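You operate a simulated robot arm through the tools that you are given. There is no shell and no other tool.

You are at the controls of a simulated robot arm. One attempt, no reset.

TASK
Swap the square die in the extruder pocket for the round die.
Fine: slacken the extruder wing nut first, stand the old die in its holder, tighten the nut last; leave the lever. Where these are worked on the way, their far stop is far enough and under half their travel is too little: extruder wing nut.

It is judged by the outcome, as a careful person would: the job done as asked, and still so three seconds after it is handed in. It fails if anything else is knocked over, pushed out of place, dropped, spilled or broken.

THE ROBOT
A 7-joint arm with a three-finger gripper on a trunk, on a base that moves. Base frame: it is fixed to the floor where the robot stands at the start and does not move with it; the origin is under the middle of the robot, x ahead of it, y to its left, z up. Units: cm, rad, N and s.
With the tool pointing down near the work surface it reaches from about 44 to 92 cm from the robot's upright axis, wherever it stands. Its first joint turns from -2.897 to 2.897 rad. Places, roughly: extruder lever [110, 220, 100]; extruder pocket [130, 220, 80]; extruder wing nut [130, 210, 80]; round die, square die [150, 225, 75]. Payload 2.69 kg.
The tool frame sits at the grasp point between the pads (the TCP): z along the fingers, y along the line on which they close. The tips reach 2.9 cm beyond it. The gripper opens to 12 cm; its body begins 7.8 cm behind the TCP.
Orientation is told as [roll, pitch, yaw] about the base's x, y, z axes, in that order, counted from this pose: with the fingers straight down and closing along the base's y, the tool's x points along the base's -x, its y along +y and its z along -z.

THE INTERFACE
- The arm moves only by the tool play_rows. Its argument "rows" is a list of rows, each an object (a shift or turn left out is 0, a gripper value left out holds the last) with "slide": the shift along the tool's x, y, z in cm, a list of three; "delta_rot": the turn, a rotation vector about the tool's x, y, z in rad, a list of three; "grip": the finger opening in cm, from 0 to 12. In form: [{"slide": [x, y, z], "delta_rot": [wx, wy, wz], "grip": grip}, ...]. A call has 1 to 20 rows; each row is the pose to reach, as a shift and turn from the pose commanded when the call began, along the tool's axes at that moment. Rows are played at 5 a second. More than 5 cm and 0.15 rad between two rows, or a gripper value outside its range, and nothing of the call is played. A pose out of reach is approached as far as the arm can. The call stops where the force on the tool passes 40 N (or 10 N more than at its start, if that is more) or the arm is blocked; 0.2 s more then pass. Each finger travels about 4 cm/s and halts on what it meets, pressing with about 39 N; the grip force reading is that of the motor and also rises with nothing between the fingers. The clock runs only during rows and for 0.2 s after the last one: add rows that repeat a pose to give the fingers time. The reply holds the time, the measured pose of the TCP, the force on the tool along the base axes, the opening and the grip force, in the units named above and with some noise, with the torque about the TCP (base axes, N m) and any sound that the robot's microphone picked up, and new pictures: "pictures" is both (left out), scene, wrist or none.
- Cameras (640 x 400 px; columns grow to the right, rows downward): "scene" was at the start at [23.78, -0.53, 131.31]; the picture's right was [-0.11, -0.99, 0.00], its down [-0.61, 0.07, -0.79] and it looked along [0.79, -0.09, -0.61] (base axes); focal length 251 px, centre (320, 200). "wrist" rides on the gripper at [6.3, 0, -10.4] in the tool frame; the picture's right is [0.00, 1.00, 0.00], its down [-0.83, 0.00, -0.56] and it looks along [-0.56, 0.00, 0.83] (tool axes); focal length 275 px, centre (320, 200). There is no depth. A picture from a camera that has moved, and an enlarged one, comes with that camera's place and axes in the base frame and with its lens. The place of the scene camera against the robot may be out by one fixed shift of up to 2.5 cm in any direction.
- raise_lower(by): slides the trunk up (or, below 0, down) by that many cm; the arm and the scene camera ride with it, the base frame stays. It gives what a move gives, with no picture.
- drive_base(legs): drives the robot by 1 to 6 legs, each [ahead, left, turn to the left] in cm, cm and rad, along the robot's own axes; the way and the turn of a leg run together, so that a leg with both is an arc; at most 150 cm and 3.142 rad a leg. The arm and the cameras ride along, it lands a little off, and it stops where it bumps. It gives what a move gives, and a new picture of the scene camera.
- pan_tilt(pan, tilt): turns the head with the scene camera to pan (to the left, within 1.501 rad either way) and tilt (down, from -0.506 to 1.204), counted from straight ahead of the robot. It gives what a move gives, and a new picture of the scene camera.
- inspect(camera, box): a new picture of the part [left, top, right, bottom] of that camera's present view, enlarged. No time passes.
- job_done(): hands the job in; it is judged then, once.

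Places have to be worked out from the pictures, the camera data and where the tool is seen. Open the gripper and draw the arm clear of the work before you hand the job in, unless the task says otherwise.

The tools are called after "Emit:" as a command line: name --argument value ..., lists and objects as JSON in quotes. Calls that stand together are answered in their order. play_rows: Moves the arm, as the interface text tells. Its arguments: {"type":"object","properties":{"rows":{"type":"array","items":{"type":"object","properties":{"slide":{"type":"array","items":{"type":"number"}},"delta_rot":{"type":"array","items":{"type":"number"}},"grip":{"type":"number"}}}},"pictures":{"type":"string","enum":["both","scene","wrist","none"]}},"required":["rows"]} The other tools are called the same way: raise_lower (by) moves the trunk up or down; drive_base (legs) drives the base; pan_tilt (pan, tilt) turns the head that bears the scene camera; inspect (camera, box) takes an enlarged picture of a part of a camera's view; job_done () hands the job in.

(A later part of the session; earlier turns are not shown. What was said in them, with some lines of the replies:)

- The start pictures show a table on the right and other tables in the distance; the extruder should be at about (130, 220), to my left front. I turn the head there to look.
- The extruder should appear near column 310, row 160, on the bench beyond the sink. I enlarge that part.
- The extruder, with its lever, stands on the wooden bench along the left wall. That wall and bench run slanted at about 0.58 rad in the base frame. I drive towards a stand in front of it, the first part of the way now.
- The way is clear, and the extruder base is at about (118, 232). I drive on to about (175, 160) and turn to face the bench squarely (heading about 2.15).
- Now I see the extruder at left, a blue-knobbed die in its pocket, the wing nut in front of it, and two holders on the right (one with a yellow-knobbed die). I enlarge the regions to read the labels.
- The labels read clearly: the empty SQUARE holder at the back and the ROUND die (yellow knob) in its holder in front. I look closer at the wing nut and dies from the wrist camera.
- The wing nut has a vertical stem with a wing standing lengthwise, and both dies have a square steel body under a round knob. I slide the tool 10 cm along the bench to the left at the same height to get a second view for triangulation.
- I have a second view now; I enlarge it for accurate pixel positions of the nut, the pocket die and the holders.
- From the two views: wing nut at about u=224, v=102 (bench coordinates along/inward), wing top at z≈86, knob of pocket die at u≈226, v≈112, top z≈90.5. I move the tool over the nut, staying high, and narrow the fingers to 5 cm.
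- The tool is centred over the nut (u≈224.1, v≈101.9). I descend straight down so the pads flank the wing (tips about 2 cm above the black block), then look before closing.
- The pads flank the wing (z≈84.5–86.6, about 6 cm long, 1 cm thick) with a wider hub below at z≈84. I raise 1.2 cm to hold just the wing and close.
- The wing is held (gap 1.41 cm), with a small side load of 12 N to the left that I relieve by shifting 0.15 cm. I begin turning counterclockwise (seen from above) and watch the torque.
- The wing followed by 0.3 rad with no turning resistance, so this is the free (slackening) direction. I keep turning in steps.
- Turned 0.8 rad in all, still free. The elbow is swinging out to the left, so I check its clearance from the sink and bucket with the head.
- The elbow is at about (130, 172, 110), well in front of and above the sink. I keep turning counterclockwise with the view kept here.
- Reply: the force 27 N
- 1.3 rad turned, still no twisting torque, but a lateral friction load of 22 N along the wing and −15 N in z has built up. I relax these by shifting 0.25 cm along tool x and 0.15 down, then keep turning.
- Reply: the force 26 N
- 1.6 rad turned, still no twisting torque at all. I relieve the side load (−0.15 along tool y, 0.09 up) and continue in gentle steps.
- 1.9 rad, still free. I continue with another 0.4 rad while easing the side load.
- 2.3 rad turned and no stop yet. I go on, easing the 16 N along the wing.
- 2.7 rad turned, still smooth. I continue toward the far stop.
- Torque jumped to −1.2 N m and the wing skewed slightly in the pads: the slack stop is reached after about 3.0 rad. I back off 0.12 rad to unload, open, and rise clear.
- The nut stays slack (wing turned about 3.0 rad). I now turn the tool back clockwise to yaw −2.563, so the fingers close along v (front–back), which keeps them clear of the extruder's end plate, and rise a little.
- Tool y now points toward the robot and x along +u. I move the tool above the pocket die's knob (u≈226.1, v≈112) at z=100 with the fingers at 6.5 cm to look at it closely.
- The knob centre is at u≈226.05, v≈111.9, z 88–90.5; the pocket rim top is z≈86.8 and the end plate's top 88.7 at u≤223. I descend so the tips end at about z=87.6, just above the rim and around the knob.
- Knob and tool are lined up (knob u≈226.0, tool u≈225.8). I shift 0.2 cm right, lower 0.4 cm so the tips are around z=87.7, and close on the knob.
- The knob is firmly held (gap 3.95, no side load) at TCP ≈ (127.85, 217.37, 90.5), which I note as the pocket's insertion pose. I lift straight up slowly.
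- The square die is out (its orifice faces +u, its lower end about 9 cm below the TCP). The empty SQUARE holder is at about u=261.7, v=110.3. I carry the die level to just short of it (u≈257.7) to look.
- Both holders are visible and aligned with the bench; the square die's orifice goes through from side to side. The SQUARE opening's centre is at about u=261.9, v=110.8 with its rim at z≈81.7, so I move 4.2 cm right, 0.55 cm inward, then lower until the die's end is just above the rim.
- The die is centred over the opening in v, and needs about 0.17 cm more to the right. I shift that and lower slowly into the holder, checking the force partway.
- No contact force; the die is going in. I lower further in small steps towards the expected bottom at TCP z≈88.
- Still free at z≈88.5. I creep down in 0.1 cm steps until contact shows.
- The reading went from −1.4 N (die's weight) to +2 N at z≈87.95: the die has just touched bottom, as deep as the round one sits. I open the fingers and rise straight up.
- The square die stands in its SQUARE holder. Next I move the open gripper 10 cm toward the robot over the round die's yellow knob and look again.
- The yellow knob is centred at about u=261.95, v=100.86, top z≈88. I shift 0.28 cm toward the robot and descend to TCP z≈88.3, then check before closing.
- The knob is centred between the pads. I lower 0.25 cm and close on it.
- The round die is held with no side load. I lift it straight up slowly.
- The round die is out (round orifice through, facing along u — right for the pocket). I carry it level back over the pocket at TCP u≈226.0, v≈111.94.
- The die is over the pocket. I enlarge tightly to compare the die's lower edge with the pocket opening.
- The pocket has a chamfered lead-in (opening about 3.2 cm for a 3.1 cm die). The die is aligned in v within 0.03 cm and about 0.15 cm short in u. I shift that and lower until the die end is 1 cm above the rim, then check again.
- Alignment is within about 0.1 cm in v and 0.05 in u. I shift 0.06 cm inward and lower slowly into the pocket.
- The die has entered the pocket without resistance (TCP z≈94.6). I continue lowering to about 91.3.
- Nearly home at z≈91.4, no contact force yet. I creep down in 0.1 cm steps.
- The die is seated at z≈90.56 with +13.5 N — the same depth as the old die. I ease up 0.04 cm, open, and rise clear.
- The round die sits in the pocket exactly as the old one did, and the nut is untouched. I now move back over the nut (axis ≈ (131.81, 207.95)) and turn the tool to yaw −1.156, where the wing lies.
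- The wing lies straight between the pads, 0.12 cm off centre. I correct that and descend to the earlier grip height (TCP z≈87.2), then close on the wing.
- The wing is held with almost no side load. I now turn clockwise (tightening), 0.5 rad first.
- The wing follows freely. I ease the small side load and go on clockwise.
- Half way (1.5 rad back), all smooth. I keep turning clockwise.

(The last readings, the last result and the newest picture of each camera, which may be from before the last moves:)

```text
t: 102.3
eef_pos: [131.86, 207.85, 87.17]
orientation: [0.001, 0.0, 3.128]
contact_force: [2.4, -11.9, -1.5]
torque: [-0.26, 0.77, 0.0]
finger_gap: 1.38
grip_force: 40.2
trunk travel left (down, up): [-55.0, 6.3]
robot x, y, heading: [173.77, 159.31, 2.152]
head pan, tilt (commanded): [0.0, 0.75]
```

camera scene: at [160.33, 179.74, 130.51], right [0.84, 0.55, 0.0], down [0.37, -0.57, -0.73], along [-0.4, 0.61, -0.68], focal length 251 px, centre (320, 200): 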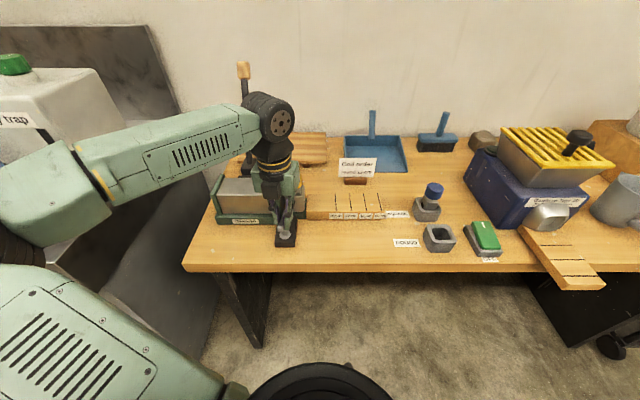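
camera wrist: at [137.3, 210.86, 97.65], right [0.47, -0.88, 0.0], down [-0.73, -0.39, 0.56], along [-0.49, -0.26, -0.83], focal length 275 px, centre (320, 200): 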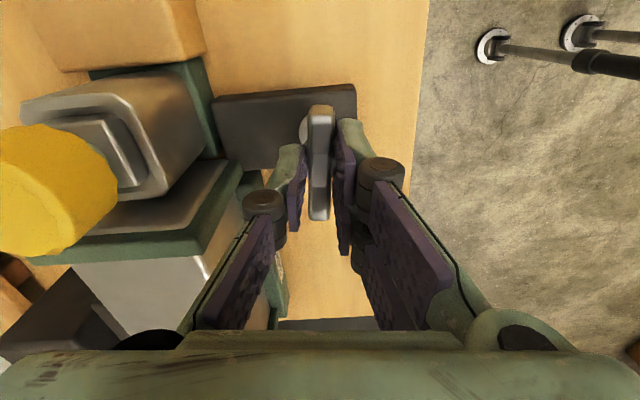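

Emit:
play_rows --rows '[{"slide": [0.02, 0.12, 0], "delta_rot": [0, 0, 0.1]}, {"slide": [0.02, 0.12, 0], "delta_rot": [0, 0, 0.2]}, {"slide": [0.02, 0.12, 0], "delta_rot": [0, 0, 0.3]}, {"slide": [0.02, 0.12, 0], "delta_rot": [0, 0, 0.4]}, {"slide": [0.02, 0.12, 0], "delta_rot": [0, 0, 0.5]}, {"slide": [0.02, 0.12, 0], "delta_rot": [0, 0, 0.5]}]' --pictures "wrist"

```text
t: 103.7
eef_pos: [131.78, 207.82, 87.16]
orientation: [0.0, 0.001, 2.626]
contact_force: [-12.6, 2.9, -1.2]
torque: [-0.39, -0.36, 0.0]
finger_gap: 1.38
grip_force: 40.3
trunk travel left (down, up): [-55.0, 6.3]
robot x, y, heading: [173.55, 159.69, 2.144]
head pan, tilt (commanded): [0.0, 0.75]
camera wrist: at [137.24, 204.74, 97.65], right [-0.49, -0.87, 0.0], down [-0.73, 0.4, 0.56], along [-0.49, 0.27, -0.83], focal length 275 px, centre (320, 200)
```

wrist: 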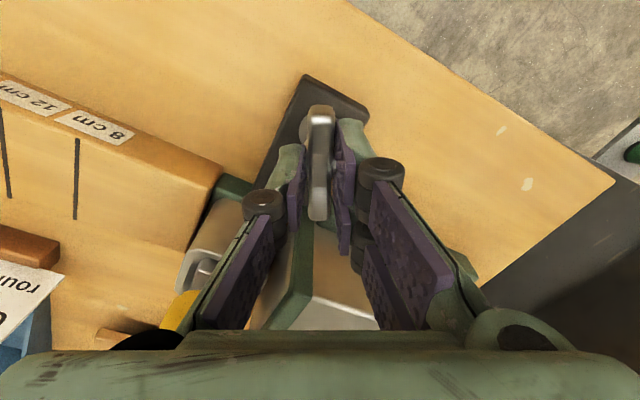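

0.48 rad remains to the original tight position. I continue 0.4 rad, then creep to the stop.

Emit:
play_rows --rows '[{"slide": [-0.11, 0.03, 0], "delta_rot": [0, 0, 0.1]}, {"slide": [-0.11, 0.03, 0], "delta_rot": [0, 0, 0.2]}, {"slide": [-0.11, 0.03, 0], "delta_rot": [0, 0, 0.3]}, {"slide": [-0.11, 0.03, 0], "delta_rot": [0, 0, 0.38]}, {"slide": [-0.11, 0.03, 0], "delta_rot": [0, 0, 0.38]}]' --pictures "none"

```text
t: 104.9
eef_pos: [131.86, 207.76, 87.16]
orientation: [-0.001, 0.003, 2.247]
contact_force: [-1.5, -11.8, -7.4]
torque: [0.2, 0.44, 0.0]
finger_gap: 1.37
grip_force: 40.7
trunk travel left (down, up): [-55.0, 6.3]
robot x, y, heading: [174.29, 158.93, 2.149]
head pan, tilt (commanded): [0.0, 0.75]
```

Emit:
play_rows --rows '[{"slide": [0.07, 0.08, 0.02], "delta_rot": [0, 0, 0.05]}, {"slide": [0.07, 0.08, 0.02], "delta_rot": [0, 0, 0.1]}, {"slide": [0.07, 0.08, 0.02], "delta_rot": [0, 0, 0.15]}, {"slide": [0.07, 0.08, 0.02], "delta_rot": [0, 0, 0.15]}]' --pictures "wrist"

Emit:
inspect --camera "wrist" --box '[200, 80, 440, 240]'

```text
t: 105.9
eef_pos: [131.65, 207.87, 87.06]
orientation: [-0.001, -0.001, 2.098]
contact_force: [1.0, -0.1, -1.4]
torque: [-0.18, -0.28, 0.42]
finger_gap: 1.39
grip_force: 40.5
trunk travel left (down, up): [-55.0, 6.3]
robot x, y, heading: [173.78, 159.01, 2.146]
head pan, tilt (commanded): [0.0, 0.75]
camera wrist: at [134.87, 202.36, 97.65], right [-0.86, -0.51, 0.0], down [-0.42, 0.72, 0.56], along [-0.28, 0.48, -0.83], focal length 275 px, centre (320, 200)
```

wrist: 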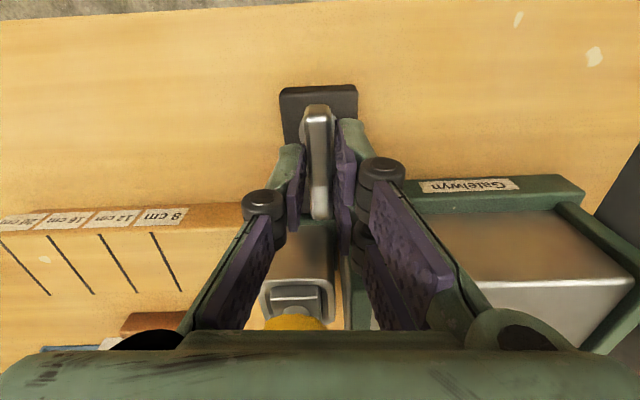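

```text
2.50 times, centred on (320, 160) of wrist
camera zoom: at [134.87, 202.36, 97.65], right [-0.86, -0.51, 0.0], down [-0.42, 0.72, 0.56], along [-0.28, 0.48, -0.83], focal length 688 px, centre (320, 300)
```

zoom: 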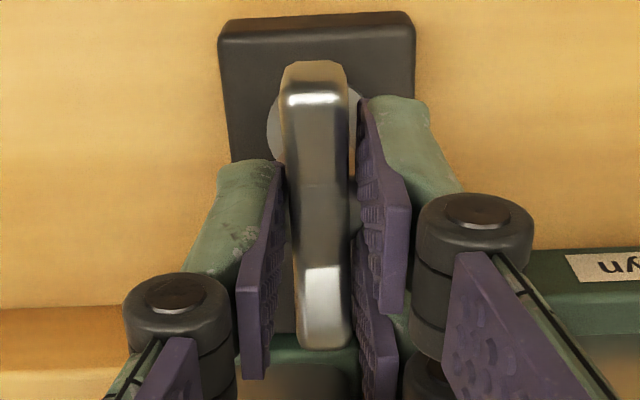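

Torque rose to +0.42 N m with the wing back at its original direction: the tight stop. I press 0.08 rad further to be sure it is home.

Emit:
play_rows --rows '[{"delta_rot": [0, 0, 0.04]}, {"delta_rot": [0, 0, 0.08]}, {"delta_rot": [0, 0, 0.08]}]' --pictures "wrist"

Emit:
inspect --camera "wrist" --box '[200, 80, 440, 240]'

```text
t: 106.7
eef_pos: [131.67, 207.8, 87.22]
orientation: [0.0, -0.003, 2.017]
contact_force: [4.7, 2.6, 3.0]
torque: [0.75, 0.3, 1.11]
finger_gap: 1.54
grip_force: 41.9
trunk travel left (down, up): [-55.0, 6.3]
robot x, y, heading: [173.49, 159.5, 2.149]
head pan, tilt (commanded): [0.0, 0.75]
camera wrist: at [134.4, 202.08, 97.66], right [-0.9, -0.44, 0.0], down [-0.36, 0.75, 0.56], along [-0.24, 0.5, -0.83], focal length 275 px, centre (320, 200)
```

wrist: 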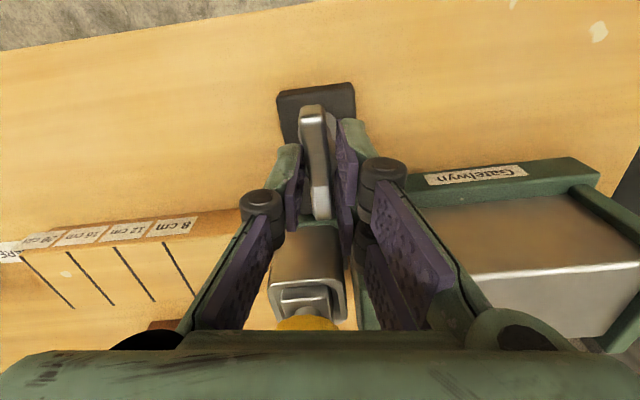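

```text
2.50 times, centred on (320, 160) of wrist
camera zoom: at [134.4, 202.08, 97.66], right [-0.9, -0.44, 0.0], down [-0.36, 0.75, 0.56], along [-0.24, 0.5, -0.83], focal length 688 px, centre (320, 300)
```

zoom: 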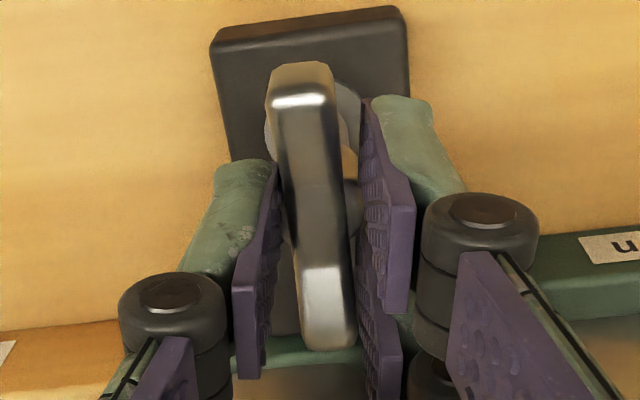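

Torque 1.1 N m against the stop: the nut is tight. I back the tool off 0.12 rad just to square up with the wing, open, and rise.

Emit:
play_rows --rows '[{"delta_rot": [0, 0, -0.06]}, {"delta_rot": [0, 0, -0.12]}, {"delta_rot": [0, 0, -0.12], "grip": 2.5}, {"delta_rot": [0, 0, -0.12], "grip": 4}, {"delta_rot": [0, 0, -0.12], "grip": 4.5}, {"delta_rot": [0, 0, -0.12], "grip": 4.5}, {"slide": [0, 0, -1.5], "delta_rot": [0, 0, -0.12]}, {"slide": [0, 0, -3], "delta_rot": [0, 0, -0.12]}, {"slide": [0, 0, -5], "delta_rot": [0, 0, -0.12]}, {"slide": [0, 0, -7.5], "delta_rot": [0, 0, -0.12]}, {"slide": [0, 0, -10], "delta_rot": [0, 0, -0.12]}, {"slide": [0, 0, -12], "delta_rot": [0, 0, -0.12]}, {"slide": [0, 0, -12], "delta_rot": [0, 0, -0.12]}]' --pictures "both"

Emit:
inspect --camera "wrist" --box '[200, 40, 440, 200]'

Emit:
inspect --camera "scene" --box '[210, 130, 350, 260]'

```text
t: 109.5
eef_pos: [131.76, 208.03, 99.26]
orientation: [0.0, 0.0, 2.135]
contact_force: [-0.4, -1.0, -0.5]
torque: [-0.02, 0.0, -0.03]
finger_gap: 4.52
grip_force: 0.0
trunk travel left (down, up): [-55.0, 6.3]
robot x, y, heading: [173.91, 159.38, 2.151]
head pan, tilt (commanded): [0.0, 0.75]
camera scene: at [160.31, 179.73, 130.51], right [0.84, 0.55, 0.0], down [0.37, -0.57, -0.73], along [-0.4, 0.61, -0.68], focal length 251 px, centre (320, 200)
camera wrist: at [135.0, 202.71, 109.69], right [-0.84, -0.54, 0.0], down [-0.45, 0.7, 0.56], along [-0.3, 0.47, -0.83], focal length 275 px, centre (320, 200)
```

scene: 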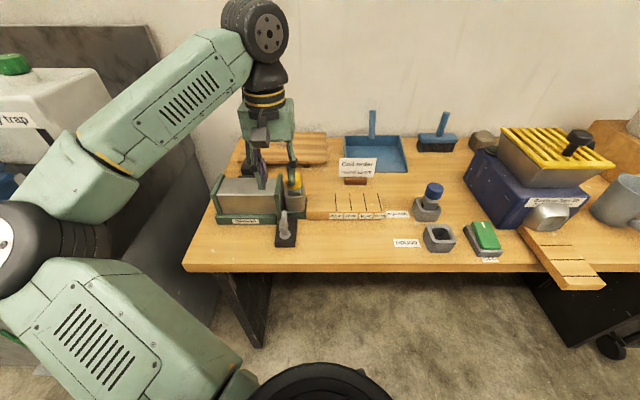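
wrist: 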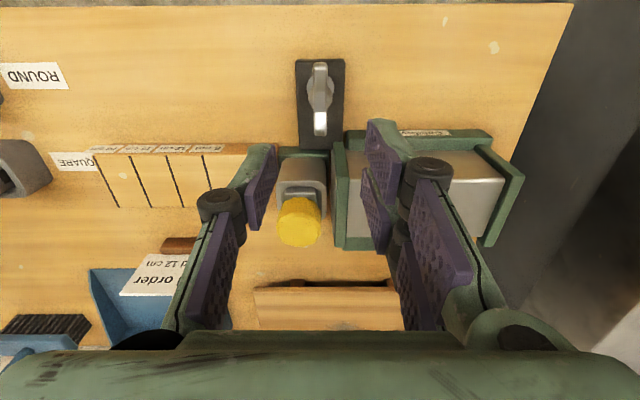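

```text
2.50 times, centred on (320, 120) of wrist
camera zoom: at [135.0, 202.71, 109.69], right [-0.84, -0.54, 0.0], down [-0.45, 0.7, 0.56], along [-0.3, 0.47, -0.83], focal length 688 px, centre (320, 400)
```

zoom: 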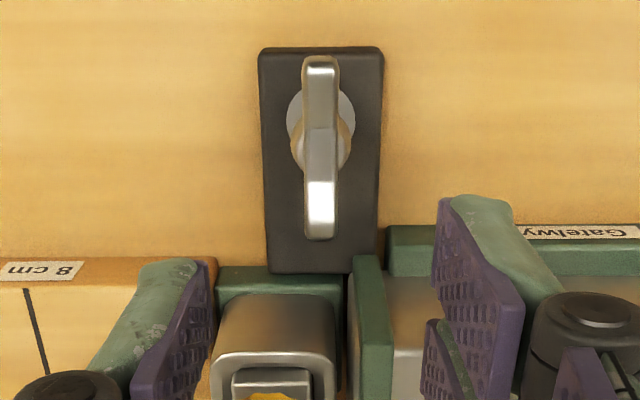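

```text
3.08 times, centred on (280, 195) of scene
camera zoom: at [160.31, 179.73, 130.51], right [0.84, 0.55, 0.0], down [0.37, -0.57, -0.73], along [-0.4, 0.61, -0.68], focal length 771 px, centre (443, 215)
```

zoom: 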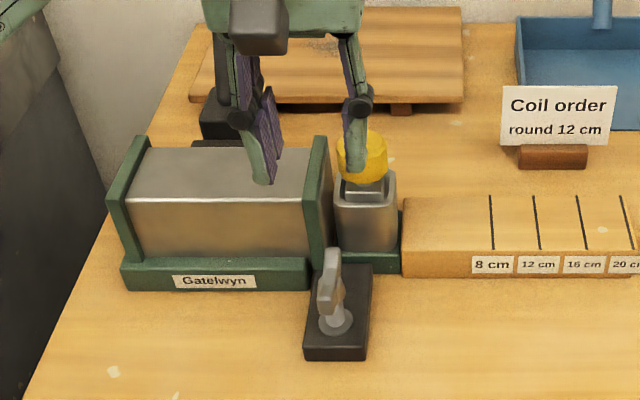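

The wing is back at its original tight position and the round die is in the pocket. I draw the arm back toward the robot and up, opening the gripper.

Emit:
play_rows --rows '[{"slide": [2.5, 0, -1]}, {"slide": [5, 0, -2]}, {"slide": [7.5, 0, -3]}, {"slide": [10, 0, -4]}, {"slide": [12, 0, -5]}, {"slide": [12, 0, -6], "grip": 8}, {"slide": [12, 0, -6], "grip": 12}, {"slide": [12, 0, -6], "grip": 12}, {"slide": [12, 0, -6], "grip": 12}]' --pictures "both"

Emit:
inspect --camera "scene" --box '[200, 120, 520, 280]'

```text
t: 111.5
eef_pos: [138.4, 197.77, 105.14]
orientation: [-0.001, -0.001, 2.138]
contact_force: [-0.4, 1.0, 0.0]
torque: [-0.02, -0.02, 0.01]
finger_gap: 11.67
grip_force: 0.2
trunk travel left (down, up): [-55.0, 6.3]
robot x, y, heading: [173.53, 159.3, 2.151]
head pan, tilt (commanded): [0.0, 0.75]
camera scene: at [160.31, 179.73, 130.51], right [0.84, 0.55, 0.0], down [0.37, -0.57, -0.73], along [-0.4, 0.61, -0.68], focal length 251 px, centre (320, 200)
camera wrist: at [141.67, 192.42, 115.65], right [-0.84, -0.54, 0.0], down [-0.45, 0.7, 0.56], along [-0.3, 0.47, -0.83], focal length 275 px, centre (320, 200)
```

scene: 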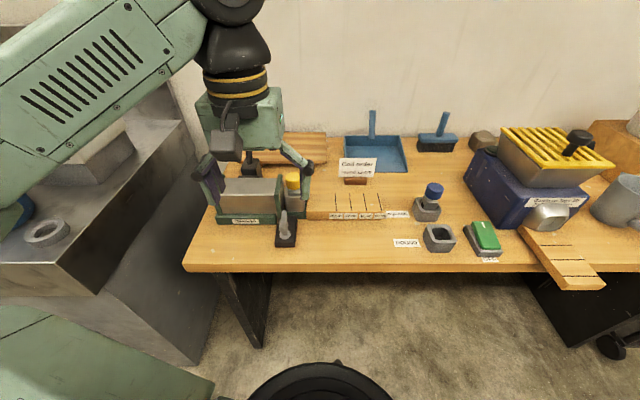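
wrist: 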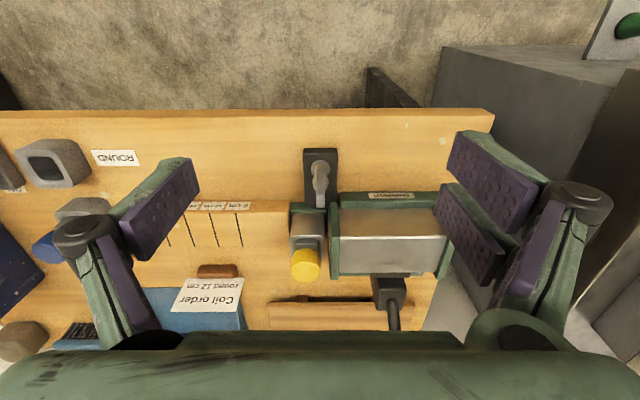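

```text
2.00 times, centred on (360, 200) of scene
camera zoom: at [160.31, 179.73, 130.51], right [0.84, 0.55, 0.0], down [0.37, -0.57, -0.73], along [-0.4, 0.61, -0.68], focal length 501 px, centre (240, 200)
```

zoom: 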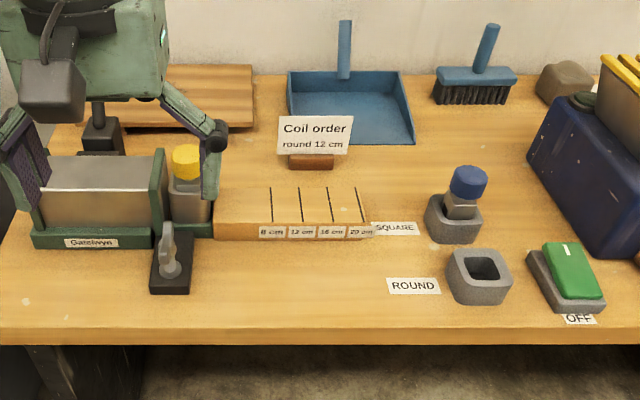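

All looks right: round die in the pocket, square die standing in its holder, ROUND holder empty, nut tight. I check the sink side and the lever once with the head before handing in.

Emit:
pan_tilt --pan 0.7 --tilt 0.6

```text
t: 112.6
eef_pos: [138.35, 197.79, 105.16]
orientation: [0.0, -0.002, 2.139]
contact_force: [0.0, 0.0, 0.6]
torque: [-0.01, 0.0, 0.02]
finger_gap: 12.03
grip_force: 0.0
trunk travel left (down, up): [-55.0, 6.3]
robot x, y, heading: [174.0, 159.46, 2.151]
head pan, tilt (commanded): [0.7, 0.6]
camera scene: at [156.38, 175.34, 131.8], right [0.29, 0.96, 0.0], down [0.54, -0.16, -0.82], along [-0.79, 0.24, -0.57], focal length 251 px, centre (320, 200)
```

scene: 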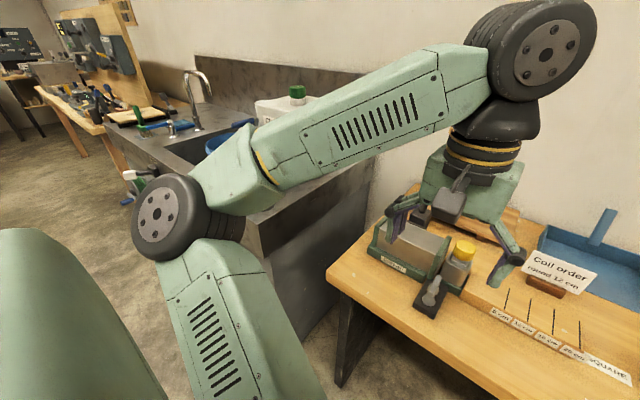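

Nothing has been disturbed, the arm touches nothing, and the gripper is open and clear. I hand the job in.

Emit:
job_done

```text
The job is handed in.
```

I've swapped the dies: the round die is now in the extruder pocket. It seats at the same depth the square die had, and the job is handed in.

- **Wing nut:** I slackened it first, all the way to its far stop (about 3 rad). I tightened it last, back to its original position until it came up hard against the stop.
- **Square die:** it stands in its SQUARE holder. The ROUND holder is now empty.
- **Lever and surroundings:** I didn't touch the lever. In the pictures at the end, nothing else on the bench or at the sink looked moved or knocked over. The arm hid part of the lever and the bucket by the sink.
- **Arm:** the gripper is open and drawn back above the front of the bench.
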